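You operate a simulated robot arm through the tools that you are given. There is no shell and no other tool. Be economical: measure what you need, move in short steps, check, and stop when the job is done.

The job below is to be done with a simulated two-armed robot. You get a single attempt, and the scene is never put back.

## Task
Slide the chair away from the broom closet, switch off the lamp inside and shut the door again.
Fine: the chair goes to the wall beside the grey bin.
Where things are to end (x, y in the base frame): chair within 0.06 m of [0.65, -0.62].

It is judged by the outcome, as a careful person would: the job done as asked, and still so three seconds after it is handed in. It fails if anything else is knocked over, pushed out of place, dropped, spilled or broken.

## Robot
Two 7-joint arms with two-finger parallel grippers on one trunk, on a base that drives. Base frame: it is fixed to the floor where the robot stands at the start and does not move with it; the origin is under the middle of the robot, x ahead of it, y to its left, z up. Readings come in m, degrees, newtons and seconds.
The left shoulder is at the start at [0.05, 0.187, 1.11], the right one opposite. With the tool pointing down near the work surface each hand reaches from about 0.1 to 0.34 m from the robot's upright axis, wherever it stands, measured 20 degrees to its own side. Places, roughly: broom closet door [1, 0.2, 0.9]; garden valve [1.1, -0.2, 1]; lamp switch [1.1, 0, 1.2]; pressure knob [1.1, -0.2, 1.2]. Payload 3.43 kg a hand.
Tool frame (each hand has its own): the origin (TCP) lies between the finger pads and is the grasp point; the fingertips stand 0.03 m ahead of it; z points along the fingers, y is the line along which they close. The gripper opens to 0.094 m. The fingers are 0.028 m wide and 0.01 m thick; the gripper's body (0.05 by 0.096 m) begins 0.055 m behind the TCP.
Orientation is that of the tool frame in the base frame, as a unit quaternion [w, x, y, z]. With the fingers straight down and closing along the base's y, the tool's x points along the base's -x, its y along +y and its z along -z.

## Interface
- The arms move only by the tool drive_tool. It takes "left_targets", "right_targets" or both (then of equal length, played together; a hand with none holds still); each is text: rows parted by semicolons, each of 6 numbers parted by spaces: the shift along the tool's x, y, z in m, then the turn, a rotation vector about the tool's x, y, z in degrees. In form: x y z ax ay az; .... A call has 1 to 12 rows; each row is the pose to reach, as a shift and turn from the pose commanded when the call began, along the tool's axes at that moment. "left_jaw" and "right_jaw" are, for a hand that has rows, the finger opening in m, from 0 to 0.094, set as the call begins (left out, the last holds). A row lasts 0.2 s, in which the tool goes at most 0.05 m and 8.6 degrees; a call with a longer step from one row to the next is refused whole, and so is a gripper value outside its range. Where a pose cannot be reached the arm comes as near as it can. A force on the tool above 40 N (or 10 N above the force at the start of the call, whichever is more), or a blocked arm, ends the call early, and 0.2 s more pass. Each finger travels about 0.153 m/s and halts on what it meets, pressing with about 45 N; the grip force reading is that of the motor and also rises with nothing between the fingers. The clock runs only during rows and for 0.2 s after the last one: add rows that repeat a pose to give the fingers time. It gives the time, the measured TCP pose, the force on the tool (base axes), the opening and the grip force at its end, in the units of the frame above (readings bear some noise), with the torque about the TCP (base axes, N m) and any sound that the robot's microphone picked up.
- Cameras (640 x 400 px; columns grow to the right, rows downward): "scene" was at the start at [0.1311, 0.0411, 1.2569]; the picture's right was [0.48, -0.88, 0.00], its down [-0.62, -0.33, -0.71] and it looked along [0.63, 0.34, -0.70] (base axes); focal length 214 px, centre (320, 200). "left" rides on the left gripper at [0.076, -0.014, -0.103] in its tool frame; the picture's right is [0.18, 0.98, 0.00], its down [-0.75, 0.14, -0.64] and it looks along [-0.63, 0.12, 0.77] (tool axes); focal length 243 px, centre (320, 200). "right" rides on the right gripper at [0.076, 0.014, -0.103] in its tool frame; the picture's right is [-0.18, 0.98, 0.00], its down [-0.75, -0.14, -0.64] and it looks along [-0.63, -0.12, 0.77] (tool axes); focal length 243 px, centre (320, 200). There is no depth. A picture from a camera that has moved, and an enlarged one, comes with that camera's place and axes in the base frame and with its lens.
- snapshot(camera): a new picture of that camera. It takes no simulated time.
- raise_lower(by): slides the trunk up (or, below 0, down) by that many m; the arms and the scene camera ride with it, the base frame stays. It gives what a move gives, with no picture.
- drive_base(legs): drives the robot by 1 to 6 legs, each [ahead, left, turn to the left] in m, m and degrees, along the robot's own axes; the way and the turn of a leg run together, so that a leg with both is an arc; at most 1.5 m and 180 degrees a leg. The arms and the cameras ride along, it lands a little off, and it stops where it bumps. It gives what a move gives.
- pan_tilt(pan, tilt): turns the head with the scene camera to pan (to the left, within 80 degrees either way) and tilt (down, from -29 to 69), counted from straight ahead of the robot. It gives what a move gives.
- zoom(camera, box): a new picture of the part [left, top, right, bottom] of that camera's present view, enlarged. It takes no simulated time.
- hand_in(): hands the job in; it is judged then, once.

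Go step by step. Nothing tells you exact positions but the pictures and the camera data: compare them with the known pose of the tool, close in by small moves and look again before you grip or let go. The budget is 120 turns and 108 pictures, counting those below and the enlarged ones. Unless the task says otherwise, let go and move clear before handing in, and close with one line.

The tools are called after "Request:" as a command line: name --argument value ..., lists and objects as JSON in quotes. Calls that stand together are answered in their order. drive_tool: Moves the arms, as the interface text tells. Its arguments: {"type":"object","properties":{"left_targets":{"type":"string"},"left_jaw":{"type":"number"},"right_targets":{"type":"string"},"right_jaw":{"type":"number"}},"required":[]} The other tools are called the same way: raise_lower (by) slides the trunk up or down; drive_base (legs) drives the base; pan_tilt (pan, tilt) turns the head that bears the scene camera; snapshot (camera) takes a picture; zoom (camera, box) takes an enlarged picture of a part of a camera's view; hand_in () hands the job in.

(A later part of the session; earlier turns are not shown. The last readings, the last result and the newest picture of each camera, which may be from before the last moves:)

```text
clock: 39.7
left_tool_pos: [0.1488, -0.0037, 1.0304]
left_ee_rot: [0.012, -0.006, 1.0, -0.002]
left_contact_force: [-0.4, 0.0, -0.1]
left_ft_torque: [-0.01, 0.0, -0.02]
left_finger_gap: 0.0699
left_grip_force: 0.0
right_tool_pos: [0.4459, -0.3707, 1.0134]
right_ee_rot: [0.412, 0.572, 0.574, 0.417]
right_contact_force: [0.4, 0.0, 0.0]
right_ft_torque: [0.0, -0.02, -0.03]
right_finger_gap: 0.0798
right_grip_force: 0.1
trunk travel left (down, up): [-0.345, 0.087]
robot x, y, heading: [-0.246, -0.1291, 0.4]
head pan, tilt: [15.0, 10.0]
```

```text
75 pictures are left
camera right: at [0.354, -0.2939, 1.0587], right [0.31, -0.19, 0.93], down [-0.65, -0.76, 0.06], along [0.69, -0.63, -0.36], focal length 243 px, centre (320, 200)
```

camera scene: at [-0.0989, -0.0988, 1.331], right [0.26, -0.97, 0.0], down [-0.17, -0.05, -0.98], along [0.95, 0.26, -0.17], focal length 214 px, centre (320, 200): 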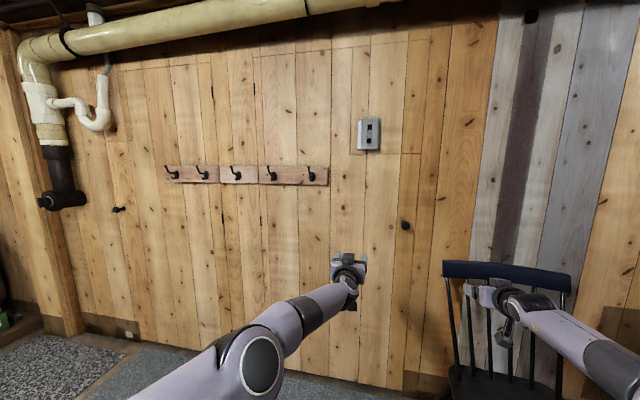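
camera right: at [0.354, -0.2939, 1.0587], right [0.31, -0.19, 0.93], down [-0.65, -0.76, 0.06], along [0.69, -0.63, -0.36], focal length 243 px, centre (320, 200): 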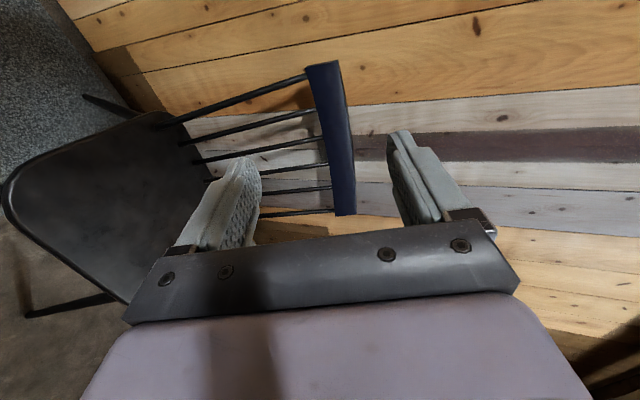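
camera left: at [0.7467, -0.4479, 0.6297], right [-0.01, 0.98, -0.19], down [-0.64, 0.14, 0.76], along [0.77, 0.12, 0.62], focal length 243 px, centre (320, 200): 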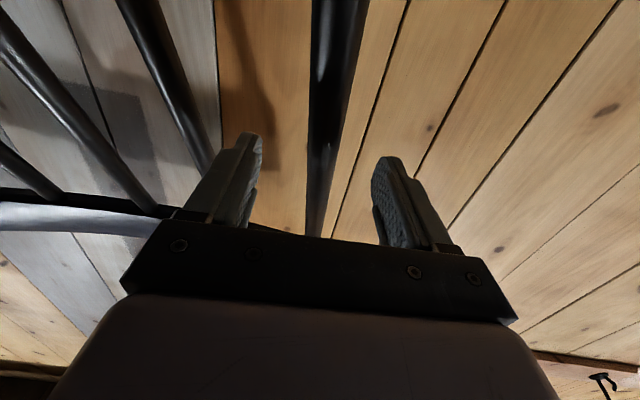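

The roll worked. I level the right hand's pitch and drive toward the knob at about (0.975, -0.235, 1.035).

Request:
drive_tool --right_targets "0 0 0 -6 0 0; 0.02 0 0 -12 0 0; 0.04 0 0 -18 0 0"

Request:
drive_base --legs '[[0.32, 0.05, 0]]'

Request:
snapshot --camera "right"

Request:
pan_tilt --pan -10 --tilt 25

Request:
snapshot --camera "scene"

```text
clock: 40.5
left_tool_pos: [0.1495, 0.0001, 1.0296]
left_ee_rot: [0.013, -0.007, 1.0, -0.003]
left_contact_force: [1.0, 1.1, -0.5]
left_ft_torque: [-0.09, 0.0, -0.01]
left_finger_gap: 0.0699
left_grip_force: 0.0
right_tool_pos: [0.4472, -0.3065, 1.0023]
right_ee_rot: [0.395, 0.578, 0.574, 0.426]
right_contact_force: [-0.3, 0.0, 0.4]
right_ft_torque: [0.01, 0.0, 0.03]
right_finger_gap: 0.0802
right_grip_force: 0.0
right hand out of reach, approached as far as the arm can: row 1, 2, 3
trunk travel left (down, up): [-0.345, 0.087]
robot x, y, heading: [-0.2463, -0.1209, -0.0]
head pan, tilt: [15.0, 10.0]
```

```text
clock: 42.6
left_tool_pos: [0.4684, 0.0497, 1.0295]
left_ee_rot: [0.012, -0.007, 1.0, -0.002]
left_contact_force: [-0.3, -0.6, 0.4]
left_ft_torque: [0.01, 0.02, 0.02]
left_finger_gap: 0.0699
left_grip_force: 0.1
right_tool_pos: [0.7653, -0.2578, 1.0005]
right_ee_rot: [0.393, 0.577, 0.575, 0.426]
right_contact_force: [-0.4, 0.1, -0.8]
right_ft_torque: [-0.03, 0.01, 0.0]
right_finger_gap: 0.0799
right_grip_force: 0.0
trunk travel left (down, up): [-0.345, 0.087]
robot x, y, heading: [0.0744, -0.074, 0.2]
head pan, tilt: [15.0, 10.0]
```

```text
74 pictures are left
camera right: at [0.6725, -0.1852, 1.0502], right [0.33, -0.22, 0.92], down [-0.64, -0.77, 0.04], along [0.7, -0.6, -0.39], focal length 243 px, centre (320, 200)
```

right: 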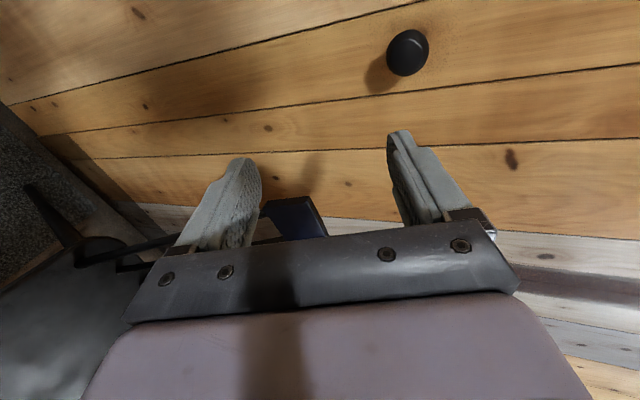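

```text
clock: 43.5
left_tool_pos: [0.4686, 0.0481, 1.0299]
left_ee_rot: [0.013, -0.008, 1.0, -0.002]
left_contact_force: [0.8, -0.5, 0.6]
left_ft_torque: [-0.03, -0.02, 0.0]
left_finger_gap: 0.0698
left_grip_force: 0.2
right_tool_pos: [0.7656, -0.2572, 1.001]
right_ee_rot: [0.394, 0.578, 0.574, 0.426]
right_contact_force: [0.2, -0.7, -0.2]
right_ft_torque: [0.02, -0.01, 0.01]
right_finger_gap: 0.0799
right_grip_force: 0.2
trunk travel left (down, up): [-0.345, 0.087]
robot x, y, heading: [0.0712, -0.0736, 0.3]
head pan, tilt: [-10.0, 25.0]
```

```text
73 pictures are left
camera scene: at [0.2218, -0.087, 1.3067], right [-0.17, -0.99, 0.0], down [-0.42, 0.07, -0.91], along [0.89, -0.15, -0.42], focal length 214 px, centre (320, 200)
```

scene: 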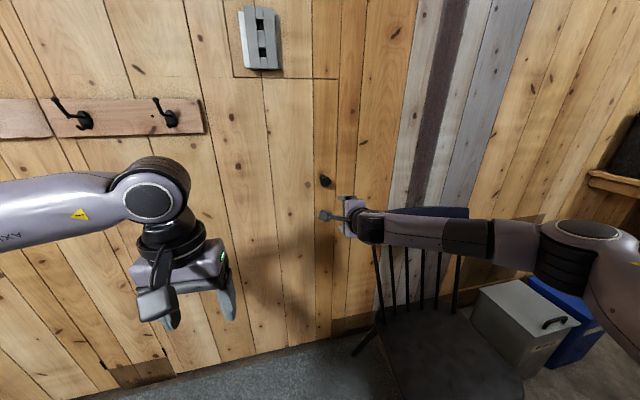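

The knob is confirmed at about (0.97, -0.237, 1.03). I align the hand with it and stop about 6 cm short.

Request:
drive_tool --right_targets "0.006 0.03 0.03 0 0 0; 0.012 0.06 0.06 0 0 0; 0.017 0.09 0.08 0 0 0; 0.017 0.09 0.11 0 0 0"

Request:
snapshot --camera "right"

Request:
zoom --camera "scene" --box '[260, 120, 420, 220]'

```text
clock: 44.5
left_tool_pos: [0.4688, 0.0488, 1.029]
left_ee_rot: [0.012, -0.007, 1.0, -0.002]
left_contact_force: [1.0, -0.1, 0.0]
left_ft_torque: [-0.01, 0.01, 0.0]
left_finger_gap: 0.0701
left_grip_force: 0.0
right_tool_pos: [0.881, -0.2386, 1.0463]
right_ee_rot: [0.394, 0.578, 0.573, 0.427]
right_contact_force: [0.7, -0.2, 0.0]
right_ft_torque: [0.01, 0.03, 0.0]
right_finger_gap: 0.0801
right_grip_force: 0.0
right hand out of reach, approached as far as the arm can: row 4
trunk travel left (down, up): [-0.345, 0.087]
robot x, y, heading: [0.074, -0.0766, 0.3]
head pan, tilt: [-10.0, 25.0]
```

```text
72 pictures are left
camera right: at [0.7883, -0.1662, 1.0954], right [0.33, -0.22, 0.92], down [-0.64, -0.77, 0.04], along [0.7, -0.6, -0.39], focal length 243 px, centre (320, 200)
```

right: 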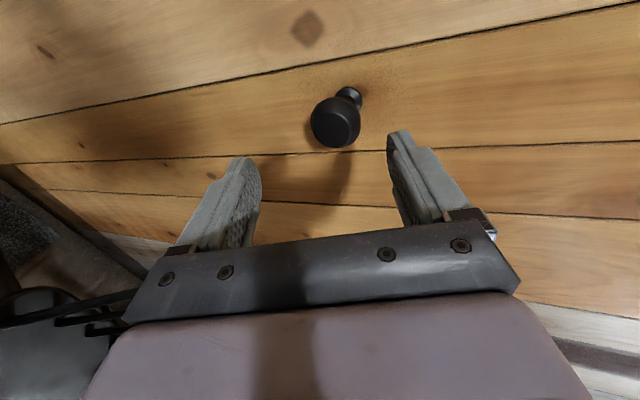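

```text
4.00 times, centred on (340, 170) of scene
camera zoom: at [0.2221, -0.0876, 1.3066], right [-0.17, -0.99, 0.0], down [-0.42, 0.07, -0.91], along [0.89, -0.15, -0.42], focal length 858 px, centre (240, 320)
```

zoom: 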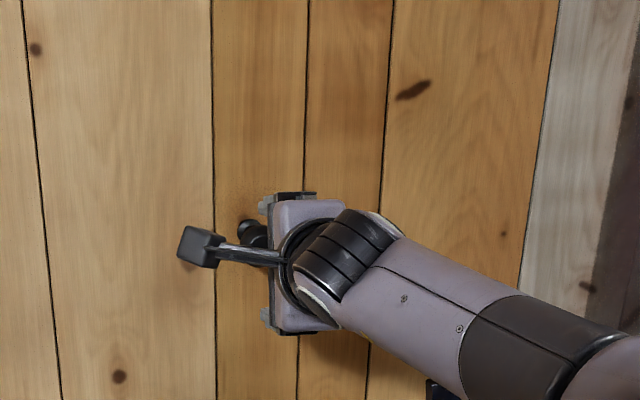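

The knob lies between the fingers' lines. I lower a touch and drive the base ahead 7.5 cm so the knob comes between the pads.

Request:
drive_tool --right_targets "0 -0.01 0 0 0 0; 0 -0.013 0 0 0 0"

Request:
drive_base --legs '[[0.075, 0, 0]]'

Request:
snapshot --camera "right"

```text
clock: 45.1
left_tool_pos: [0.4688, 0.0488, 1.0289]
left_ee_rot: [0.013, -0.008, 1.0, -0.002]
left_contact_force: [0.3, -0.1, 0.0]
left_ft_torque: [-0.01, 0.02, -0.04]
left_finger_gap: 0.0701
left_grip_force: 0.0
right_tool_pos: [0.8758, -0.2386, 1.0351]
right_ee_rot: [0.392, 0.579, 0.574, 0.427]
right_contact_force: [0.4, 0.4, -0.7]
right_ft_torque: [-0.02, 0.0, 0.0]
right_finger_gap: 0.0798
right_grip_force: 0.0
trunk travel left (down, up): [-0.345, 0.087]
robot x, y, heading: [0.0707, -0.0733, 0.1]
head pan, tilt: [-10.0, 25.0]
```

```text
clock: 46.2
left_tool_pos: [0.5407, 0.0487, 1.0283]
left_ee_rot: [0.012, -0.006, 1.0, -0.002]
left_contact_force: [0.2, 0.1, 0.1]
left_ft_torque: [0.02, 0.03, -0.01]
left_finger_gap: 0.0699
left_grip_force: 0.0
right_tool_pos: [0.9494, -0.2381, 1.0338]
right_ee_rot: [0.394, 0.579, 0.574, 0.426]
right_contact_force: [-0.3, -0.4, 0.2]
right_ft_torque: [-0.03, -0.02, 0.0]
right_finger_gap: 0.0801
right_grip_force: 0.0
trunk travel left (down, up): [-0.345, 0.087]
robot x, y, heading: [0.1453, -0.0748, 0.1]
head pan, tilt: [-10.0, 25.0]
```

```text
70 pictures are left
camera right: at [0.8575, -0.1665, 1.0835], right [0.33, -0.22, 0.92], down [-0.64, -0.77, 0.04], along [0.7, -0.6, -0.39], focal length 243 px, centre (320, 200)
```

right: 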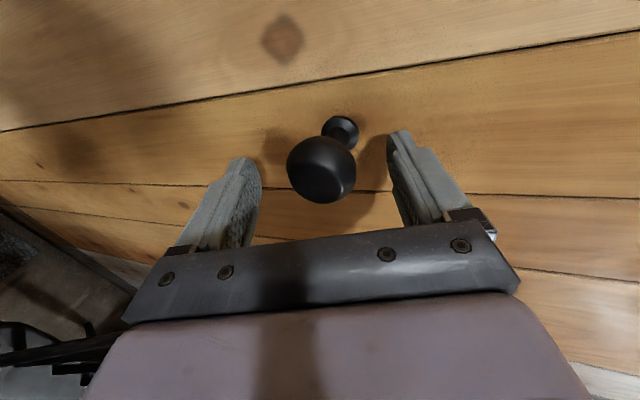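

The knob bulb is between the pads. I close on it.

Request:
drive_tool --right_targets "0 0 0.005 0 0 0; 0 0 0.005 0 0 0; 0 0 0.005 0 0 0" --right_jaw 0.0

Request:
snapshot --camera "right"

```text
clock: 47.0
left_tool_pos: [0.5394, 0.048, 1.0307]
left_ee_rot: [0.015, -0.006, 1.0, -0.002]
left_contact_force: [0.4, -0.5, -0.3]
left_ft_torque: [-0.01, -0.05, 0.0]
left_finger_gap: 0.0701
left_grip_force: 0.2
right_tool_pos: [0.9508, -0.2395, 1.0336]
right_ee_rot: [0.393, 0.58, 0.573, 0.426]
right_contact_force: [-26.3, -3.8, -4.5]
right_ft_torque: [-0.42, -0.13, -0.25]
right_finger_gap: 0.045
right_grip_force: 45.3
trunk travel left (down, up): [-0.345, 0.087]
robot x, y, heading: [0.1451, -0.0752, 0.4]
head pan, tilt: [-10.0, 25.0]
```

```text
69 pictures are left
camera right: at [0.8594, -0.1667, 1.0832], right [0.33, -0.22, 0.92], down [-0.64, -0.77, 0.04], along [0.7, -0.6, -0.39], focal length 243 px, centre (320, 200)
```

right: 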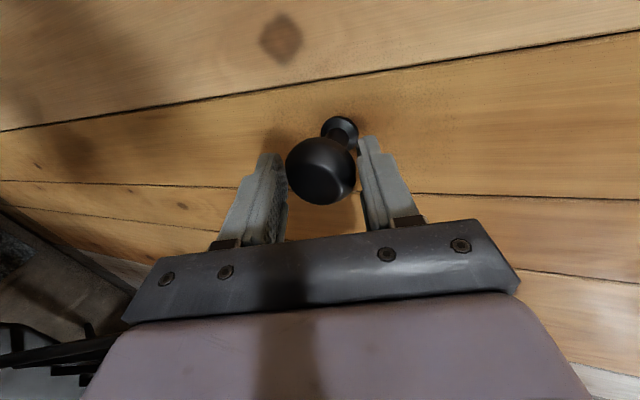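

Gripped at a 45 mm gap. I pull gently with the base to test the door.

Request:
drive_base --legs '[[-0.04, 0, 0]]'

Request:
snapshot --camera "right"

Request:
snapshot --camera "scene"

```text
clock: 47.8
left_tool_pos: [0.5001, 0.0483, 1.03]
left_ee_rot: [0.013, -0.006, 1.0, -0.001]
left_contact_force: [-0.6, -0.7, -0.3]
left_ft_torque: [-0.04, -0.01, -0.01]
left_finger_gap: 0.0699
left_grip_force: 0.1
right_tool_pos: [0.9141, -0.2382, 1.0343]
right_ee_rot: [0.395, 0.577, 0.573, 0.428]
right_contact_force: [-1.5, -2.1, -1.8]
right_ft_torque: [-0.35, -0.77, 0.72]
right_finger_gap: 0.045
right_grip_force: 45.2
trunk travel left (down, up): [-0.345, 0.087]
robot x, y, heading: [0.1108, -0.072, 0.2]
head pan, tilt: [-10.0, 25.0]
```

```text
68 pictures are left
camera right: at [0.8216, -0.1662, 1.083], right [0.32, -0.22, 0.92], down [-0.64, -0.77, 0.04], along [0.7, -0.6, -0.39], focal length 243 px, centre (320, 200)
```

right: 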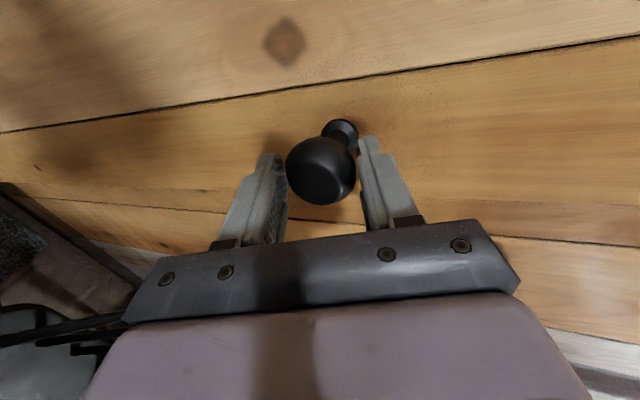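

```text
67 pictures are left
camera scene: at [0.255, -0.0872, 1.3067], right [-0.17, -0.99, 0.0], down [-0.42, 0.07, -0.91], along [0.89, -0.15, -0.42], focal length 214 px, centre (320, 200)
```

scene: 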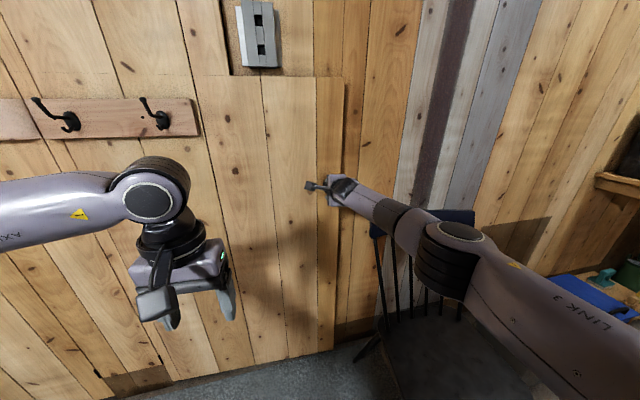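

The door swings open freely, and the upper right panel with the grey box stays on the wall. I keep pulling along the arc.

Request:
drive_base --legs '[[-0.103, 0.016, 0], [-0.134, 0.042, 0]]'

Request:
snapshot --camera "scene"

Request:
snapshot --camera "right"

```text
clock: 49.9
left_tool_pos: [0.2649, 0.1031, 1.0312]
left_ee_rot: [0.012, -0.005, 1.0, -0.001]
left_contact_force: [0.6, -0.1, 0.4]
left_ft_torque: [-0.02, 0.0, 0.0]
left_finger_gap: 0.0701
left_grip_force: 0.2
right_tool_pos: [0.6771, -0.1874, 1.0331]
right_ee_rot: [0.396, 0.58, 0.571, 0.426]
right_contact_force: [-7.5, -17.5, -0.6]
right_ft_torque: [0.03, -0.91, 0.3]
right_finger_gap: 0.0451
right_grip_force: 44.9
trunk travel left (down, up): [-0.345, 0.087]
robot x, y, heading: [-0.13, -0.0182, 0.4]
head pan, tilt: [-10.0, 25.0]
```

```text
66 pictures are left
camera scene: at [0.0181, -0.0323, 1.3068], right [-0.17, -0.98, 0.0], down [-0.42, 0.07, -0.91], along [0.89, -0.16, -0.42], focal length 214 px, centre (320, 200)
```

scene: 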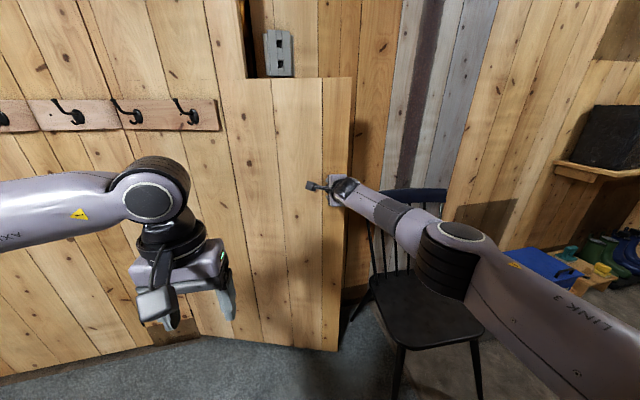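

```text
65 pictures are left
camera right: at [0.5853, -0.1145, 1.0828], right [0.32, -0.22, 0.92], down [-0.64, -0.77, 0.04], along [0.7, -0.6, -0.39], focal length 243 px, centre (320, 200)
```

right: 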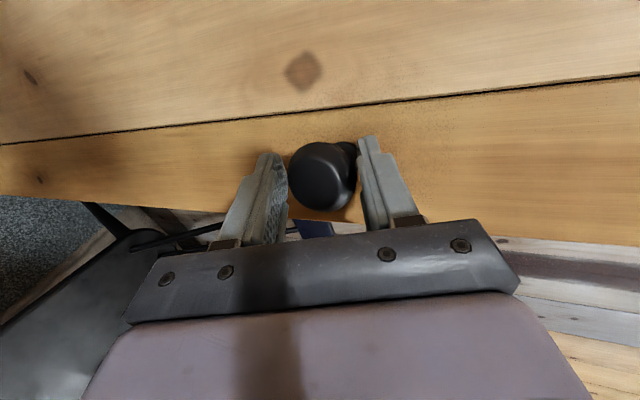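

The door is at about 20°. I continue pulling to roughly 33°.

Request:
drive_base --legs '[[-0.09, 0.035, 0], [-0.08, 0.04, 0]]'

Request:
snapshot --camera "scene"

```text
clock: 51.8
left_tool_pos: [0.0999, 0.1809, 1.0296]
left_ee_rot: [0.012, -0.004, 1.0, -0.003]
left_contact_force: [-0.3, 0.7, -0.2]
left_ft_torque: [-0.01, -0.05, -0.04]
left_finger_gap: 0.07
left_grip_force: 0.1
right_tool_pos: [0.5095, -0.1032, 1.0345]
right_ee_rot: [0.395, 0.575, 0.574, 0.429]
right_contact_force: [15.6, 23.6, 1.9]
right_ft_torque: [-0.11, -0.7, 0.49]
right_finger_gap: 0.0457
right_grip_force: 44.6
trunk travel left (down, up): [-0.345, 0.087]
robot x, y, heading: [-0.2978, 0.06, -0.4]
head pan, tilt: [-10.0, 25.0]
```

```text
64 pictures are left
camera scene: at [-0.1482, 0.0475, 1.3065], right [-0.18, -0.98, 0.0], down [-0.42, 0.07, -0.91], along [0.89, -0.16, -0.42], focal length 214 px, centre (320, 200)
```

scene: 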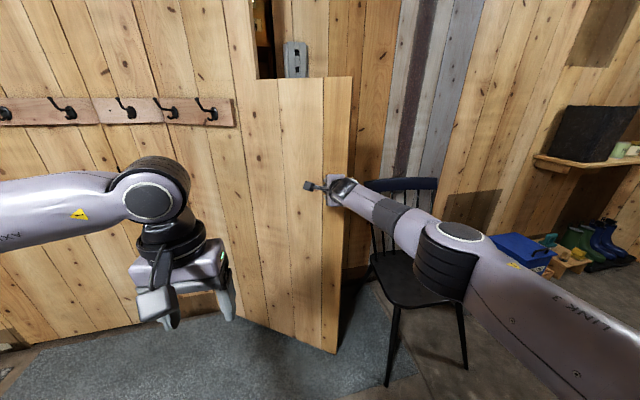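

The door is at about 33°. I let go of the knob, back off, and look before going round the edge to push it open from inside.

Request:
drive_tool --right_targets "0 0 0 0 0 0; 0 0 0 0 0 0; 0 0 0 0 0 0" --right_jaw 0.09

Request:
drive_base --legs '[[-0.12, 0, 0], [0, -0.28, 0]]'

Request:
pan_tilt --pan 10 --tilt 25

Request:
snapshot --camera "scene"

```text
clock: 52.6
left_tool_pos: [0.0978, 0.1782, 1.0305]
left_ee_rot: [0.014, -0.003, 1.0, -0.002]
left_contact_force: [0.9, -0.6, 0.0]
left_ft_torque: [0.01, 0.02, -0.01]
left_finger_gap: 0.0699
left_grip_force: 0.1
right_tool_pos: [0.5087, -0.1064, 1.0344]
right_ee_rot: [0.394, 0.575, 0.574, 0.43]
right_contact_force: [-0.5, 0.0, 1.3]
right_ft_torque: [-0.02, -0.03, 0.0]
right_finger_gap: 0.09
right_grip_force: 0.1
trunk travel left (down, up): [-0.345, 0.087]
robot x, y, heading: [-0.3009, 0.058, -0.2]
head pan, tilt: [-10.0, 25.0]
```

```text
clock: 56.4
left_tool_pos: [-0.0225, -0.0956, 1.0296]
left_ee_rot: [0.012, -0.006, 1.0, -0.002]
left_contact_force: [0.9, -1.0, 1.3]
left_ft_torque: [-0.01, -0.02, 0.01]
left_finger_gap: 0.0699
left_grip_force: 0.0
right_tool_pos: [0.3891, -0.3785, 1.0349]
right_ee_rot: [0.393, 0.574, 0.575, 0.43]
right_contact_force: [0.8, -0.1, 0.1]
right_ft_torque: [-0.01, 0.03, -0.01]
right_finger_gap: 0.0901
right_grip_force: 0.1
trunk travel left (down, up): [-0.345, 0.087]
robot x, y, heading: [-0.418, -0.218, 0.0]
head pan, tilt: [-10.0, 25.0]
```

```text
clock: 57.3
left_tool_pos: [-0.0231, -0.0948, 1.0301]
left_ee_rot: [0.013, -0.006, 1.0, -0.002]
left_contact_force: [-0.7, 0.9, 0.4]
left_ft_torque: [0.0, 0.0, 0.0]
left_finger_gap: 0.07
left_grip_force: 0.0
right_tool_pos: [0.3894, -0.3773, 1.0339]
right_ee_rot: [0.393, 0.573, 0.576, 0.431]
right_contact_force: [0.5, 0.6, 1.1]
right_ft_torque: [0.0, 0.0, -0.01]
right_finger_gap: 0.0901
right_grip_force: 0.0
trunk travel left (down, up): [-0.345, 0.087]
robot x, y, heading: [-0.4184, -0.2187, 0.1]
head pan, tilt: [10.0, 25.0]
```

```text
63 pictures are left
camera scene: at [-0.2694, -0.1993, 1.3067], right [0.18, -0.98, 0.0], down [-0.42, -0.07, -0.91], along [0.89, 0.16, -0.42], focal length 214 px, centre (320, 200)
```

scene: 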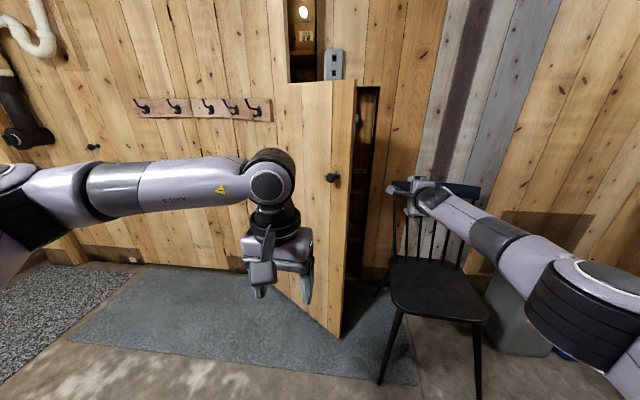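

The door stays put at about 33°, its edge near (0.53, -0.18). I roll the right hand back so its camera faces down, close the fingers, and move the hand inside past the edge.

Request:
drive_tool --right_targets "0 0 0 0 0 -8.2; 0 0 0 0 0 -16.4; 0 0 0 0 0 -24.6; 0 0 0 0 0 -32.8; 0 0 0 0 0 -41; 0 0 0 0 0 -49.2; 0 0 0 0 0 -57.4; 0 0 0 0 0 -65.6; 0 0 0 0 0 -73.8; 0 0 0 0 0 -82; 0 0 0 0 0 -90" --right_jaw 0.0

Request:
drive_base --legs '[[0.2, 0, 0]]'

Request:
snapshot --camera "scene"

```text
clock: 59.7
left_tool_pos: [-0.0229, -0.0958, 1.0307]
left_ee_rot: [0.014, -0.006, 1.0, -0.002]
left_contact_force: [-0.5, 0.2, 1.0]
left_ft_torque: [0.01, -0.02, 0.01]
left_finger_gap: 0.0703
left_grip_force: 0.0
right_tool_pos: [0.3888, -0.3783, 1.0352]
right_ee_rot: [0.582, -0.003, 0.812, 0.027]
right_contact_force: [0.1, -0.4, 0.1]
right_ft_torque: [-0.02, -0.01, 0.0]
right_finger_gap: 0.0
right_grip_force: 32.6
trunk travel left (down, up): [-0.345, 0.087]
robot x, y, heading: [-0.4192, -0.2172, 0.1]
head pan, tilt: [10.0, 25.0]
```

```text
clock: 61.3
left_tool_pos: [0.1773, -0.0932, 1.0297]
left_ee_rot: [0.012, -0.008, 1.0, -0.002]
left_contact_force: [1.3, 0.6, -0.3]
left_ft_torque: [-0.01, 0.0, 0.0]
left_finger_gap: 0.0697
left_grip_force: 0.0
right_tool_pos: [0.5917, -0.3753, 1.0347]
right_ee_rot: [0.583, -0.003, 0.812, 0.028]
right_contact_force: [0.4, 0.0, 0.0]
right_ft_torque: [-0.01, -0.04, 0.06]
right_finger_gap: 0.0001
right_grip_force: 33.2
trunk travel left (down, up): [-0.345, 0.087]
robot x, y, heading: [-0.2158, -0.2144, 0.5]
head pan, tilt: [10.0, 25.0]
```

```text
62 pictures are left
camera scene: at [-0.069, -0.1977, 1.3066], right [0.18, -0.98, 0.0], down [-0.42, -0.08, -0.91], along [0.89, 0.16, -0.42], focal length 214 px, centre (320, 200)
```

scene: 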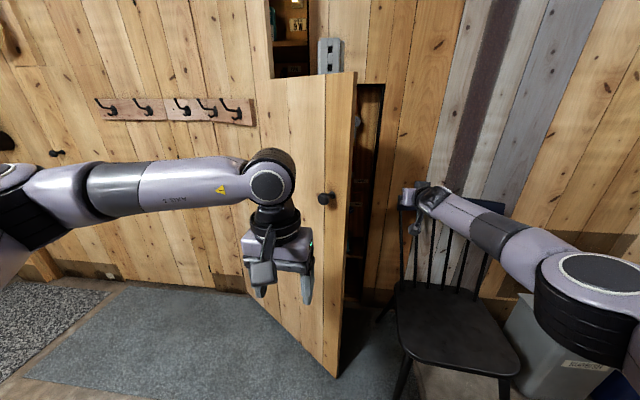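

The hand is inside beyond the edge. Turning the robot left sweeps the hand against the door's inner face, opening it wider.

Request:
drive_base --legs '[[0, 0, 35]]'

Request:
snapshot --camera "scene"

```text
clock: 62.6
left_tool_pos: [0.1401, -0.0072, 1.029]
left_ee_rot: [0.013, -0.121, 0.993, 0.0]
left_contact_force: [-0.1, 0.2, 0.2]
left_ft_torque: [-0.04, -0.01, -0.04]
left_finger_gap: 0.07
left_grip_force: 0.1
right_tool_pos: [0.6135, -0.2129, 1.034]
right_ee_rot: [0.577, -0.08, 0.81, 0.075]
right_contact_force: [0.5, -0.3, -0.9]
right_ft_torque: [0.05, 0.0, -0.01]
right_finger_gap: 0.0001
right_grip_force: 32.6
trunk travel left (down, up): [-0.345, 0.087]
robot x, y, heading: [-0.2195, -0.2133, 13.2]
head pan, tilt: [10.0, 25.0]
stopped in leg 1: the force on the tool passed its limit at 99 N (the readings are from after the stop); the commanded pose is now the measured one
```

```text
61 pictures are left
camera scene: at [-0.0769, -0.1645, 1.3066], right [0.4, -0.92, 0.0], down [-0.39, -0.17, -0.91], along [0.83, 0.36, -0.42], focal length 214 px, centre (320, 200)
```

scene: 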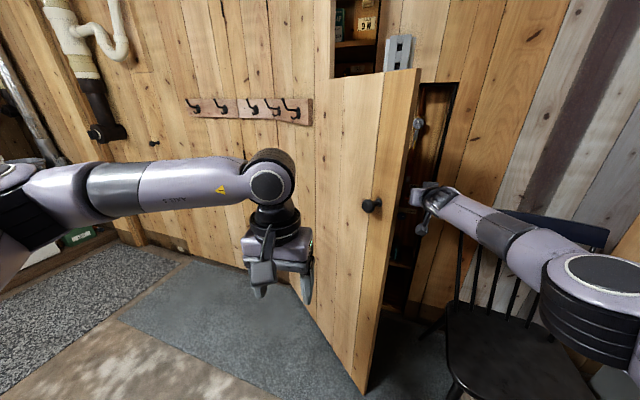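

The quick turn hit the door edge too hard and stopped. I continue with small turns.

Request:
drive_base --legs '[[0, 0, 3], [0, 0, 3]]'

Request:
zoom --camera "scene" --box '[300, 50, 620, 250]'

```text
clock: 63.8
left_tool_pos: [0.1167, 0.0291, 1.0295]
left_ee_rot: [0.013, -0.173, 0.985, 0.001]
left_contact_force: [-0.5, -0.2, 0.8]
left_ft_torque: [0.0, 0.02, 0.0]
left_finger_gap: 0.0699
left_grip_force: 0.1
right_tool_pos: [0.6075, -0.1258, 1.0331]
right_ee_rot: [0.571, -0.123, 0.805, 0.106]
right_contact_force: [0.0, -0.5, -0.2]
right_ft_torque: [0.02, -0.02, 0.0]
right_finger_gap: 0.0001
right_grip_force: 32.9
trunk travel left (down, up): [-0.345, 0.087]
robot x, y, heading: [-0.2209, -0.218, 19.4]
head pan, tilt: [10.0, 25.0]
```

```text
2.00 times, centred on (460, 150) of scene
camera zoom: at [-0.0833, -0.1502, 1.3067], right [0.49, -0.87, 0.0], down [-0.37, -0.21, -0.91], along [0.79, 0.44, -0.42], focal length 429 px, centre (40, 300)
```

zoom: 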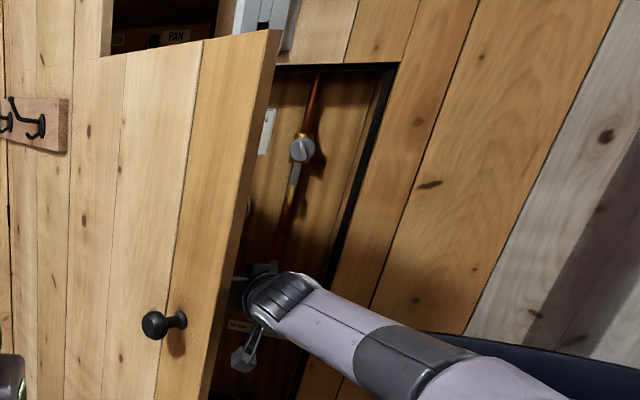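

The hand is just inside the door now; inside I can see the pipe valve and a white plate. I continue in small turns.

Request:
drive_base --legs '[[0, 0, 3], [0, 0, 3], [0, 0, 3], [0, 0, 3]]'

Request:
snapshot --camera "scene"

```text
clock: 65.9
left_tool_pos: [0.0582, 0.0932, 1.0306]
left_ee_rot: [0.012, -0.275, 0.961, 0.002]
left_contact_force: [0.1, 0.3, -0.1]
left_ft_torque: [0.04, -0.02, 0.01]
left_finger_gap: 0.0701
left_grip_force: 0.0
right_tool_pos: [0.5709, 0.0448, 1.0343]
right_ee_rot: [0.557, -0.206, 0.788, 0.164]
right_contact_force: [0.3, 0.3, -0.4]
right_ft_torque: [-0.04, 0.04, -0.01]
right_finger_gap: 0.0002
right_grip_force: 33.2
trunk travel left (down, up): [-0.345, 0.087]
robot x, y, heading: [-0.219, -0.2182, 31.4]
head pan, tilt: [10.0, 25.0]
```

```text
59 pictures are left
camera scene: at [-0.0997, -0.1235, 1.3067], right [0.66, -0.75, 0.0], down [-0.32, -0.28, -0.91], along [0.68, 0.6, -0.42], focal length 214 px, centre (320, 200)
```

scene: 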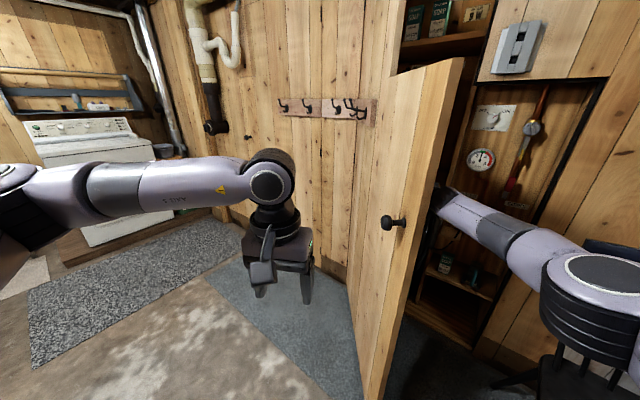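

The door follows smoothly; the inside (gauge, valve, shelves) appears. I keep turning.

Request:
drive_base --legs '[[0, 0, 4], [0, 0, 4], [0, 0, 4], [0, 0, 4]]'

Request:
snapshot --camera "scene"

```text
clock: 68.1
left_tool_pos: [-0.0392, 0.1577, 1.0288]
left_ee_rot: [0.013, -0.406, 0.914, 0.004]
left_contact_force: [0.1, -0.7, 0.3]
left_ft_torque: [-0.03, -0.03, 0.01]
left_finger_gap: 0.07
left_grip_force: 0.0
right_tool_pos: [0.4678, 0.2526, 1.0344]
right_ee_rot: [0.529, -0.315, 0.75, 0.242]
right_contact_force: [-1.4, 0.6, -0.6]
right_ft_torque: [0.01, 0.01, 0.01]
right_finger_gap: 0.0
right_grip_force: 32.9
trunk travel left (down, up): [-0.345, 0.087]
robot x, y, heading: [-0.2191, -0.2143, 47.3]
head pan, tilt: [10.0, 25.0]
```

```text
58 pictures are left
camera scene: at [-0.1297, -0.0941, 1.3067], right [0.84, -0.54, 0.0], down [-0.23, -0.36, -0.91], along [0.49, 0.76, -0.42], focal length 214 px, centre (320, 200)
```

scene: 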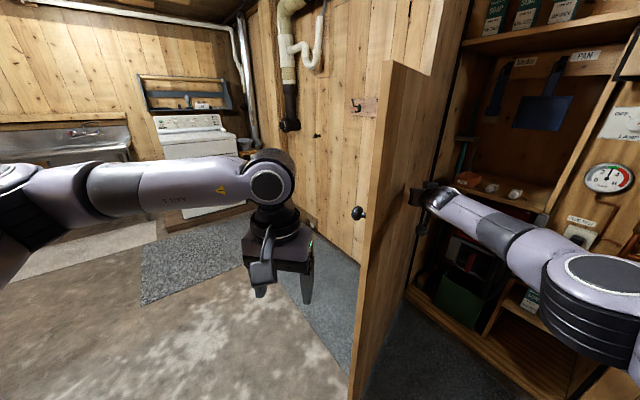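

The door is at about 65°. A bit more.

Request:
drive_base --legs '[[0, 0, 4], [0, 0, 4], [0, 0, 4], [0, 0, 4]]'

Request:
snapshot --camera "scene"

```text
clock: 70.4
left_tool_pos: [-0.1507, 0.1933, 1.0302]
left_ee_rot: [0.012, -0.53, 0.848, 0.006]
left_contact_force: [-0.2, 0.0, 0.1]
left_ft_torque: [0.01, -0.06, -0.02]
left_finger_gap: 0.0702
left_grip_force: 0.2
right_tool_pos: [0.3109, 0.4245, 1.0346]
right_ee_rot: [0.49, -0.416, 0.699, 0.313]
right_contact_force: [0.3, -0.1, -0.6]
right_ft_torque: [0.0, 0.02, 0.02]
right_finger_gap: 0.0004
right_grip_force: 33.2
trunk travel left (down, up): [-0.345, 0.087]
robot x, y, heading: [-0.2163, -0.2141, 63.5]
head pan, tilt: [10.0, 25.0]
```

```text
57 pictures are left
camera scene: at [-0.1666, -0.0742, 1.3067], right [0.96, -0.28, 0.0], down [-0.12, -0.41, -0.91], along [0.26, 0.87, -0.42], focal length 214 px, centre (320, 200)
```

scene: 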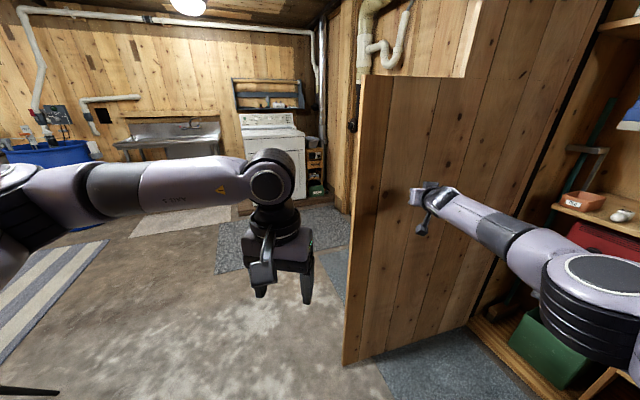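

The door is open around 80°. I turn back to face the closet.

Request:
drive_base --legs '[[0, 0, -30], [0, 0, -33]]'

Request:
pan_tilt --pan 10 --tilt 15

Request:
snapshot --camera "scene"

```text
clock: 73.8
left_tool_pos: [0.1772, -0.0922, 1.0292]
left_ee_rot: [0.014, -0.01, 1.0, -0.002]
left_contact_force: [-0.4, 0.4, 0.7]
left_ft_torque: [0.0, -0.03, 0.03]
left_finger_gap: 0.0701
left_grip_force: 0.1
right_tool_pos: [0.5927, -0.3983, 1.0343]
right_ee_rot: [0.581, 0.011, 0.813, 0.01]
right_contact_force: [1.3, -0.3, -0.3]
right_ft_torque: [-0.01, 0.02, 0.0]
right_finger_gap: 0.0002
right_grip_force: 32.3
trunk travel left (down, up): [-0.345, 0.087]
robot x, y, heading: [-0.2205, -0.2166, 0.5]
head pan, tilt: [10.0, 25.0]
```

```text
clock: 74.5
left_tool_pos: [0.1767, -0.0932, 1.0304]
left_ee_rot: [0.013, -0.009, 1.0, -0.002]
left_contact_force: [0.4, 0.5, -0.2]
left_ft_torque: [0.0, -0.01, 0.01]
left_finger_gap: 0.07
left_grip_force: 0.1
right_tool_pos: [0.5924, -0.3981, 1.034]
right_ee_rot: [0.58, 0.011, 0.814, 0.011]
right_contact_force: [0.3, 0.1, 0.1]
right_ft_torque: [0.02, -0.05, 0.0]
right_finger_gap: 0.0003
right_grip_force: 32.9
trunk travel left (down, up): [-0.345, 0.087]
robot x, y, heading: [-0.217, -0.2185, 0.3]
head pan, tilt: [10.0, 15.0]
```

```text
56 pictures are left
camera scene: at [-0.0684, -0.1975, 1.3229], right [0.18, -0.98, 0.0], down [-0.26, -0.05, -0.97], along [0.95, 0.17, -0.26], focal length 214 px, centre (320, 200)
```

scene: 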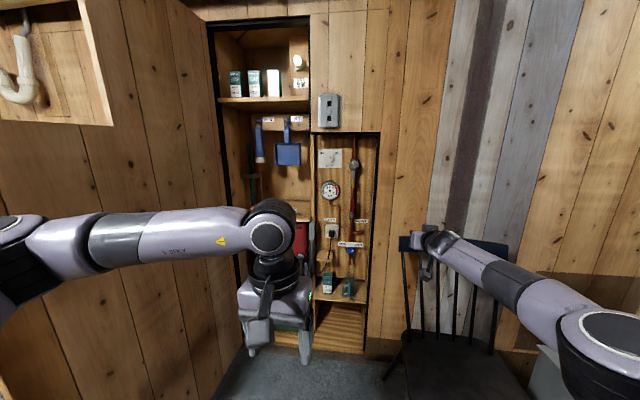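

The closet's inside is visible. I zoom to identify the lamp switch among the controls.

Request:
zoom --camera "scene" --box '[300, 125, 396, 205]'

Request:
zoom --camera "scene" --box '[300, 200, 396, 280]'

Request:
zoom --camera "scene" --box '[200, 20, 320, 120]'

```text
5.00 times, centred on (348, 165) of scene
camera zoom: at [-0.0684, -0.1975, 1.3229], right [0.18, -0.98, 0.0], down [-0.26, -0.05, -0.97], along [0.95, 0.17, -0.26], focal length 1072 px, centre (180, 375)
```

zoom: 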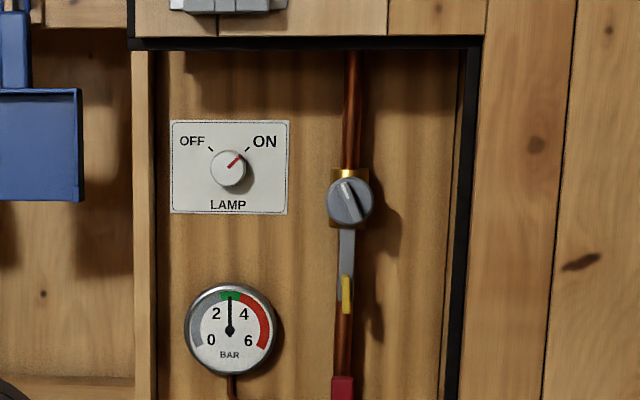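

```text
5.00 times, centred on (348, 240) of scene
camera zoom: at [-0.0684, -0.1975, 1.3229], right [0.18, -0.98, 0.0], down [-0.26, -0.05, -0.97], along [0.95, 0.17, -0.26], focal length 1072 px, centre (180, 0)
```

zoom: 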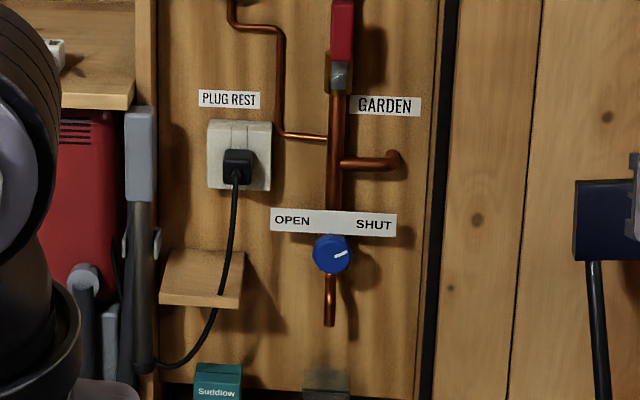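

```text
4.00 times, centred on (260, 70) of scene
camera zoom: at [-0.0684, -0.1975, 1.3229], right [0.18, -0.98, 0.0], down [-0.26, -0.05, -0.97], along [0.95, 0.17, -0.26], focal length 858 px, centre (560, 720)
```

zoom: 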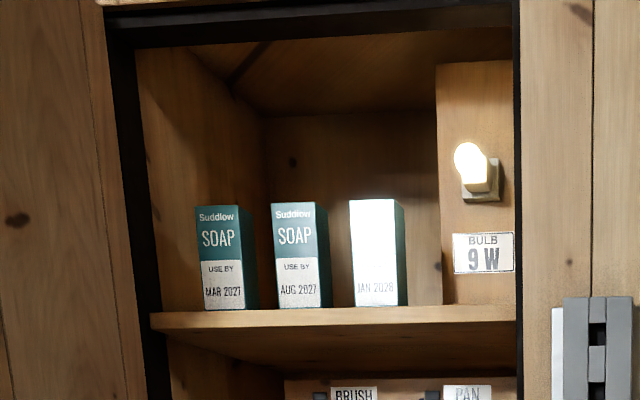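

The lamp switch is a rotary knob at about (1.08, -0.04, 1.24), pointer at ON (up-right); OFF is up-left, so it needs about 90° counter-clockwise. I tuck the right arm and level the left hand while still outside.

Request:
drive_tool --left_targets "-0.02 0 0 0 -8.2 0; -0.04 0 0 0 -16.4 0; -0.06 0 0 0 -24.6 0; -0.08 0 0 0 -32.8 0; -0.10 0 0 0 -41 0; -0.12 0 0 0 -49.2 0; -0.14 0 0 0 -57.4 0; -0.16 0 0 0 -65.6 0; -0.18 0 0 0 -73.8 0; -0.20 0 0 0 -82 0; -0.21 0 0 0 -90 0" --right_targets "0.013 0 -0.037 0 6.5 0; 0.026 0 -0.074 0 13 0; 0.039 0 -0.111 0 19.5 0; 0.052 0 -0.148 0 26 0; 0.065 0 -0.185 0 32.5 0; 0.078 0 -0.222 0 39 0; 0.091 0 -0.259 0 45.5 0; 0.104 0 -0.296 0 52 0; 0.117 0 -0.333 0 58.5 0; 0.13 0 -0.37 0 65 0; 0.142 0 -0.406 0 71 0" --left_jaw 0.07

Request:
raise_lower --by 0.08

Request:
pan_tilt --pan 15 --tilt 45

Request:
snapshot --camera "scene"

```text
clock: 77.0
left_tool_pos: [0.3811, -0.1161, 1.052]
left_ee_rot: [0.715, -0.013, 0.699, 0.011]
left_contact_force: [-0.4, -1.4, 0.9]
left_ft_torque: [0.0, 0.02, 0.05]
left_finger_gap: 0.0703
left_grip_force: 0.0
left hand out of reach, approached as far as the arm can: row 11
right_tool_pos: [0.1622, -0.3964, 1.0291]
right_ee_rot: [0.001, 0.002, 1.0, 0.015]
right_contact_force: [0.1, -0.3, -0.3]
right_ft_torque: [-0.03, 0.0, 0.0]
right_finger_gap: 0.0
right_grip_force: 33.0
trunk travel left (down, up): [-0.345, 0.087]
robot x, y, heading: [-0.2177, -0.2168, 0.2]
head pan, tilt: [10.0, 15.0]
```

```text
clock: 78.1
left_tool_pos: [0.3827, -0.1159, 1.1303]
left_ee_rot: [0.713, -0.012, 0.701, 0.01]
left_contact_force: [0.1, 0.1, 0.8]
left_ft_torque: [0.0, -0.02, -0.03]
left_finger_gap: 0.07
left_grip_force: 0.1
right_tool_pos: [0.1636, -0.3953, 1.1089]
right_ee_rot: [0.001, 0.002, 1.0, 0.015]
right_contact_force: [0.0, 0.1, -0.5]
right_ft_torque: [-0.01, -0.02, -0.02]
right_finger_gap: 0.0001
right_grip_force: 33.4
trunk travel left (down, up): [-0.425, 0.007]
robot x, y, heading: [-0.2215, -0.2194, 0.4]
head pan, tilt: [10.0, 15.0]
```

```text
clock: 79.1
left_tool_pos: [0.3833, -0.1155, 1.1302]
left_ee_rot: [0.713, -0.013, 0.701, 0.011]
left_contact_force: [0.0, 0.2, 0.6]
left_ft_torque: [0.02, 0.02, -0.03]
left_finger_gap: 0.07
left_grip_force: 0.0
right_tool_pos: [0.1634, -0.3952, 1.1096]
right_ee_rot: [0.001, 0.003, 1.0, 0.015]
right_contact_force: [0.0, 0.3, 0.1]
right_ft_torque: [0.03, 0.04, -0.02]
right_finger_gap: 0.0002
right_grip_force: 33.1
trunk travel left (down, up): [-0.425, 0.007]
robot x, y, heading: [-0.2187, -0.2161, 0.4]
head pan, tilt: [15.0, 45.0]
```

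```text
52 pictures are left
camera scene: at [-0.0818, -0.1928, 1.3562], right [0.27, -0.96, 0.0], down [-0.68, -0.19, -0.71], along [0.68, 0.19, -0.71], focal length 214 px, centre (320, 200)
```

scene: 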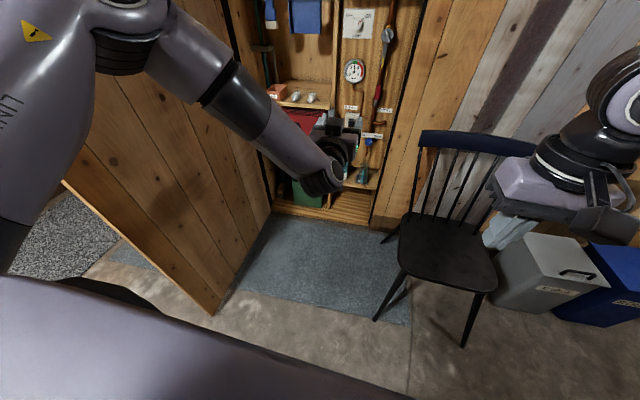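

The corridor between the chair foot (y of about -0.39) and the open door (y of about 0.5) is wide enough. I centre at y of about -0.03 and drive in.

Request:
drive_base --legs '[[0, 0.19, 0], [0.42, 0, 0]]'

Request:
pan_tilt --pan -5 --tilt 15

Request:
snapshot --camera "scene"

Request:
snapshot --camera "left"

```text
clock: 83.5
left_tool_pos: [0.7983, 0.0665, 1.1304]
left_ee_rot: [0.713, -0.009, 0.701, 0.006]
left_contact_force: [-0.3, -0.1, -0.4]
left_ft_torque: [0.0, 0.0, 0.0]
left_finger_gap: 0.0701
left_grip_force: 0.0
right_tool_pos: [0.5779, -0.2098, 1.1092]
right_ee_rot: [0.001, 0.008, 1.0, 0.015]
right_contact_force: [0.1, 0.3, 0.6]
right_ft_torque: [0.01, 0.01, -0.04]
right_finger_gap: 0.0003
right_grip_force: 32.6
trunk travel left (down, up): [-0.425, 0.007]
robot x, y, heading: [0.1958, -0.0273, -0.4]
head pan, tilt: [15.0, 45.0]
```

```text
clock: 84.5
left_tool_pos: [0.7989, 0.0677, 1.1305]
left_ee_rot: [0.713, -0.01, 0.701, 0.007]
left_contact_force: [0.0, 0.4, -0.2]
left_ft_torque: [-0.02, 0.0, 0.01]
left_finger_gap: 0.0699
left_grip_force: 0.0
right_tool_pos: [0.577, -0.2096, 1.1091]
right_ee_rot: [0.001, 0.007, 1.0, 0.015]
right_contact_force: [0.3, 0.4, 0.5]
right_ft_torque: [-0.03, 0.01, 0.04]
right_finger_gap: 0.0
right_grip_force: 33.1
trunk travel left (down, up): [-0.425, 0.007]
robot x, y, heading: [0.196, -0.0312, -0.1]
head pan, tilt: [-5.0, 15.0]
```

```text
51 pictures are left
camera scene: at [0.3487, -0.0339, 1.4028], right [-0.09, -1.0, 0.0], down [-0.26, 0.02, -0.97], along [0.96, -0.09, -0.26], focal length 214 px, centre (320, 200)
```

scene: 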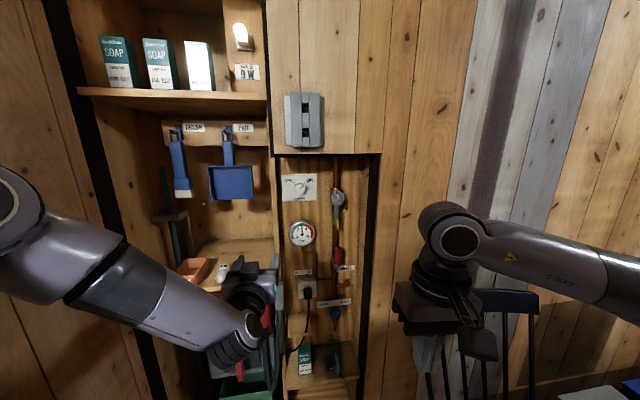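

```text
50 pictures are left
camera left: at [0.6984, 0.0501, 1.0522], right [-0.02, 0.98, -0.19], down [-0.66, 0.13, 0.74], along [0.75, 0.14, 0.64], focal length 243 px, centre (320, 200)
```

left: 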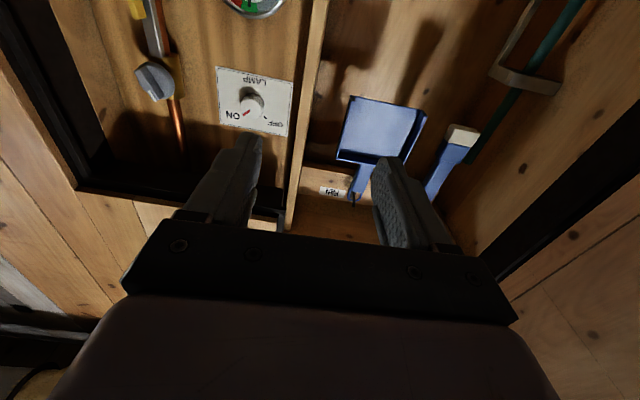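

Triangulating gives the lamp knob at about (1.165, -0.035, 1.237), recessed under a lintel at z of about 1.37. I raise the left hand to its axis and pre-roll +30° so that a 90° counter-clockwise turn stays clear of the valve.

Request:
drive_tool --left_targets "-0.0214 -0.02 0 0 0 6; -0.0428 -0.04 0 0 0 12; -0.0642 -0.06 0 0 0 18; -0.0856 -0.08 0 0 0 24; -0.107 -0.1 0 0 0 30" --left_jaw 0.07

Request:
snapshot --camera "scene"

Request:
snapshot --camera "left"

```text
clock: 85.7
left_tool_pos: [0.8, -0.0333, 1.2399]
left_ee_rot: [0.687, 0.174, 0.679, 0.191]
left_contact_force: [0.4, -0.4, -0.6]
left_ft_torque: [-0.01, 0.0, 0.02]
left_finger_gap: 0.0701
left_grip_force: 0.2
right_tool_pos: [0.5765, -0.2111, 1.1091]
right_ee_rot: [0.001, 0.008, 1.0, 0.015]
right_contact_force: [0.2, -0.6, 0.0]
right_ft_torque: [-0.02, 0.01, 0.01]
right_finger_gap: 0.0
right_grip_force: 33.1
trunk travel left (down, up): [-0.425, 0.007]
robot x, y, heading: [0.1975, -0.0287, -0.1]
head pan, tilt: [-5.0, 15.0]
```

```text
49 pictures are left
camera scene: at [0.3485, -0.0344, 1.4029], right [-0.09, -1.0, 0.0], down [-0.26, 0.02, -0.97], along [0.96, -0.09, -0.26], focal length 214 px, centre (320, 200)
```

scene: 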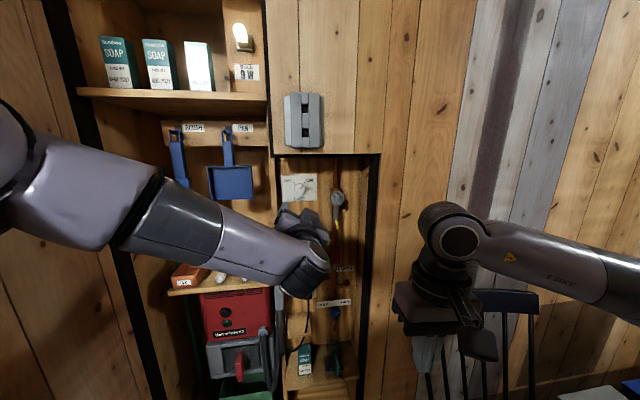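

```text
48 pictures are left
camera left: at [0.6983, -0.0101, 1.1638], right [-0.03, 0.94, 0.33], down [-0.65, -0.27, 0.71], along [0.76, -0.2, 0.62], focal length 243 px, centre (320, 200)
```

left: 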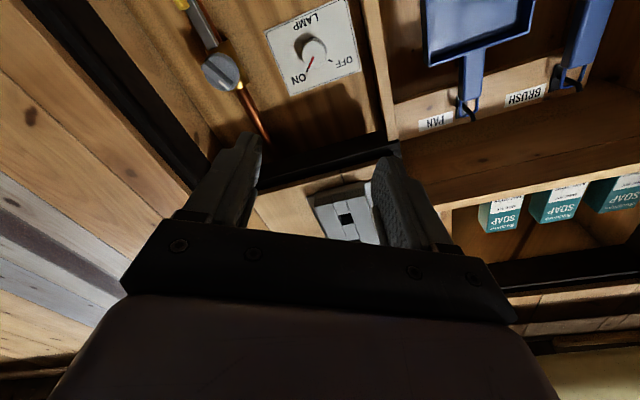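

The hand is in line with the knob. I drive ahead 0.2 m and look again.

Request:
drive_base --legs '[[0.2, 0, 0]]'

Request:
snapshot --camera "left"

Request:
snapshot --camera "scene"

```text
clock: 87.3
left_tool_pos: [1.0002, -0.0339, 1.2386]
left_ee_rot: [0.687, 0.172, 0.68, 0.19]
left_contact_force: [0.4, -1.2, 0.5]
left_ft_torque: [0.01, -0.03, 0.01]
left_finger_gap: 0.0702
left_grip_force: 0.1
right_tool_pos: [0.7765, -0.212, 1.1091]
right_ee_rot: [0.002, 0.009, 1.0, 0.015]
right_contact_force: [0.6, 0.5, 0.4]
right_ft_torque: [0.0, 0.01, -0.01]
right_finger_gap: 0.0001
right_grip_force: 33.3
trunk travel left (down, up): [-0.425, 0.007]
robot x, y, heading: [0.395, -0.0318, -0.4]
head pan, tilt: [-5.0, 15.0]
```

```text
47 pictures are left
camera left: at [0.898, -0.0114, 1.163], right [-0.02, 0.94, 0.33], down [-0.65, -0.27, 0.71], along [0.76, -0.2, 0.62], focal length 243 px, centre (320, 200)
```

left: 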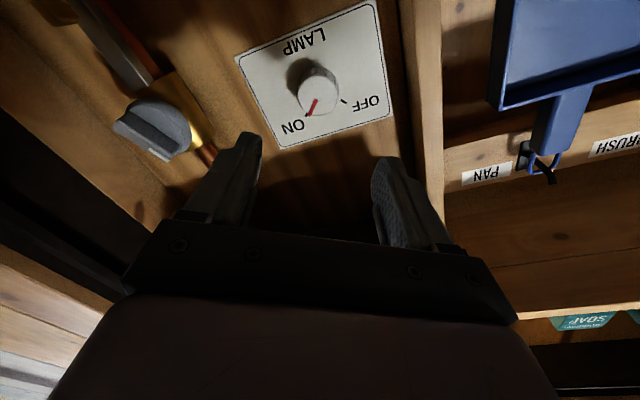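

```text
46 pictures are left
camera scene: at [0.5483, -0.0351, 1.4028], right [-0.09, -1.0, 0.0], down [-0.26, 0.02, -0.97], along [0.96, -0.09, -0.26], focal length 214 px, centre (320, 200)
```

scene: 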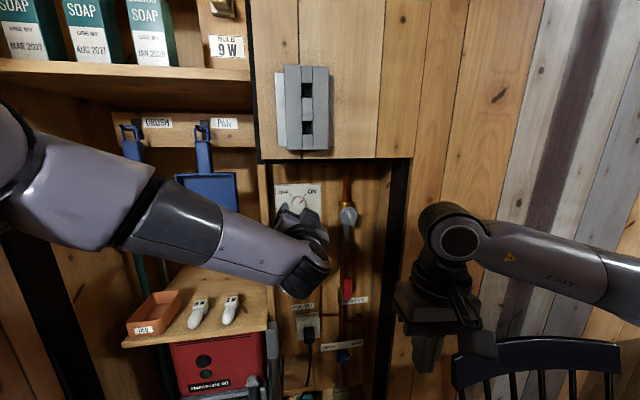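

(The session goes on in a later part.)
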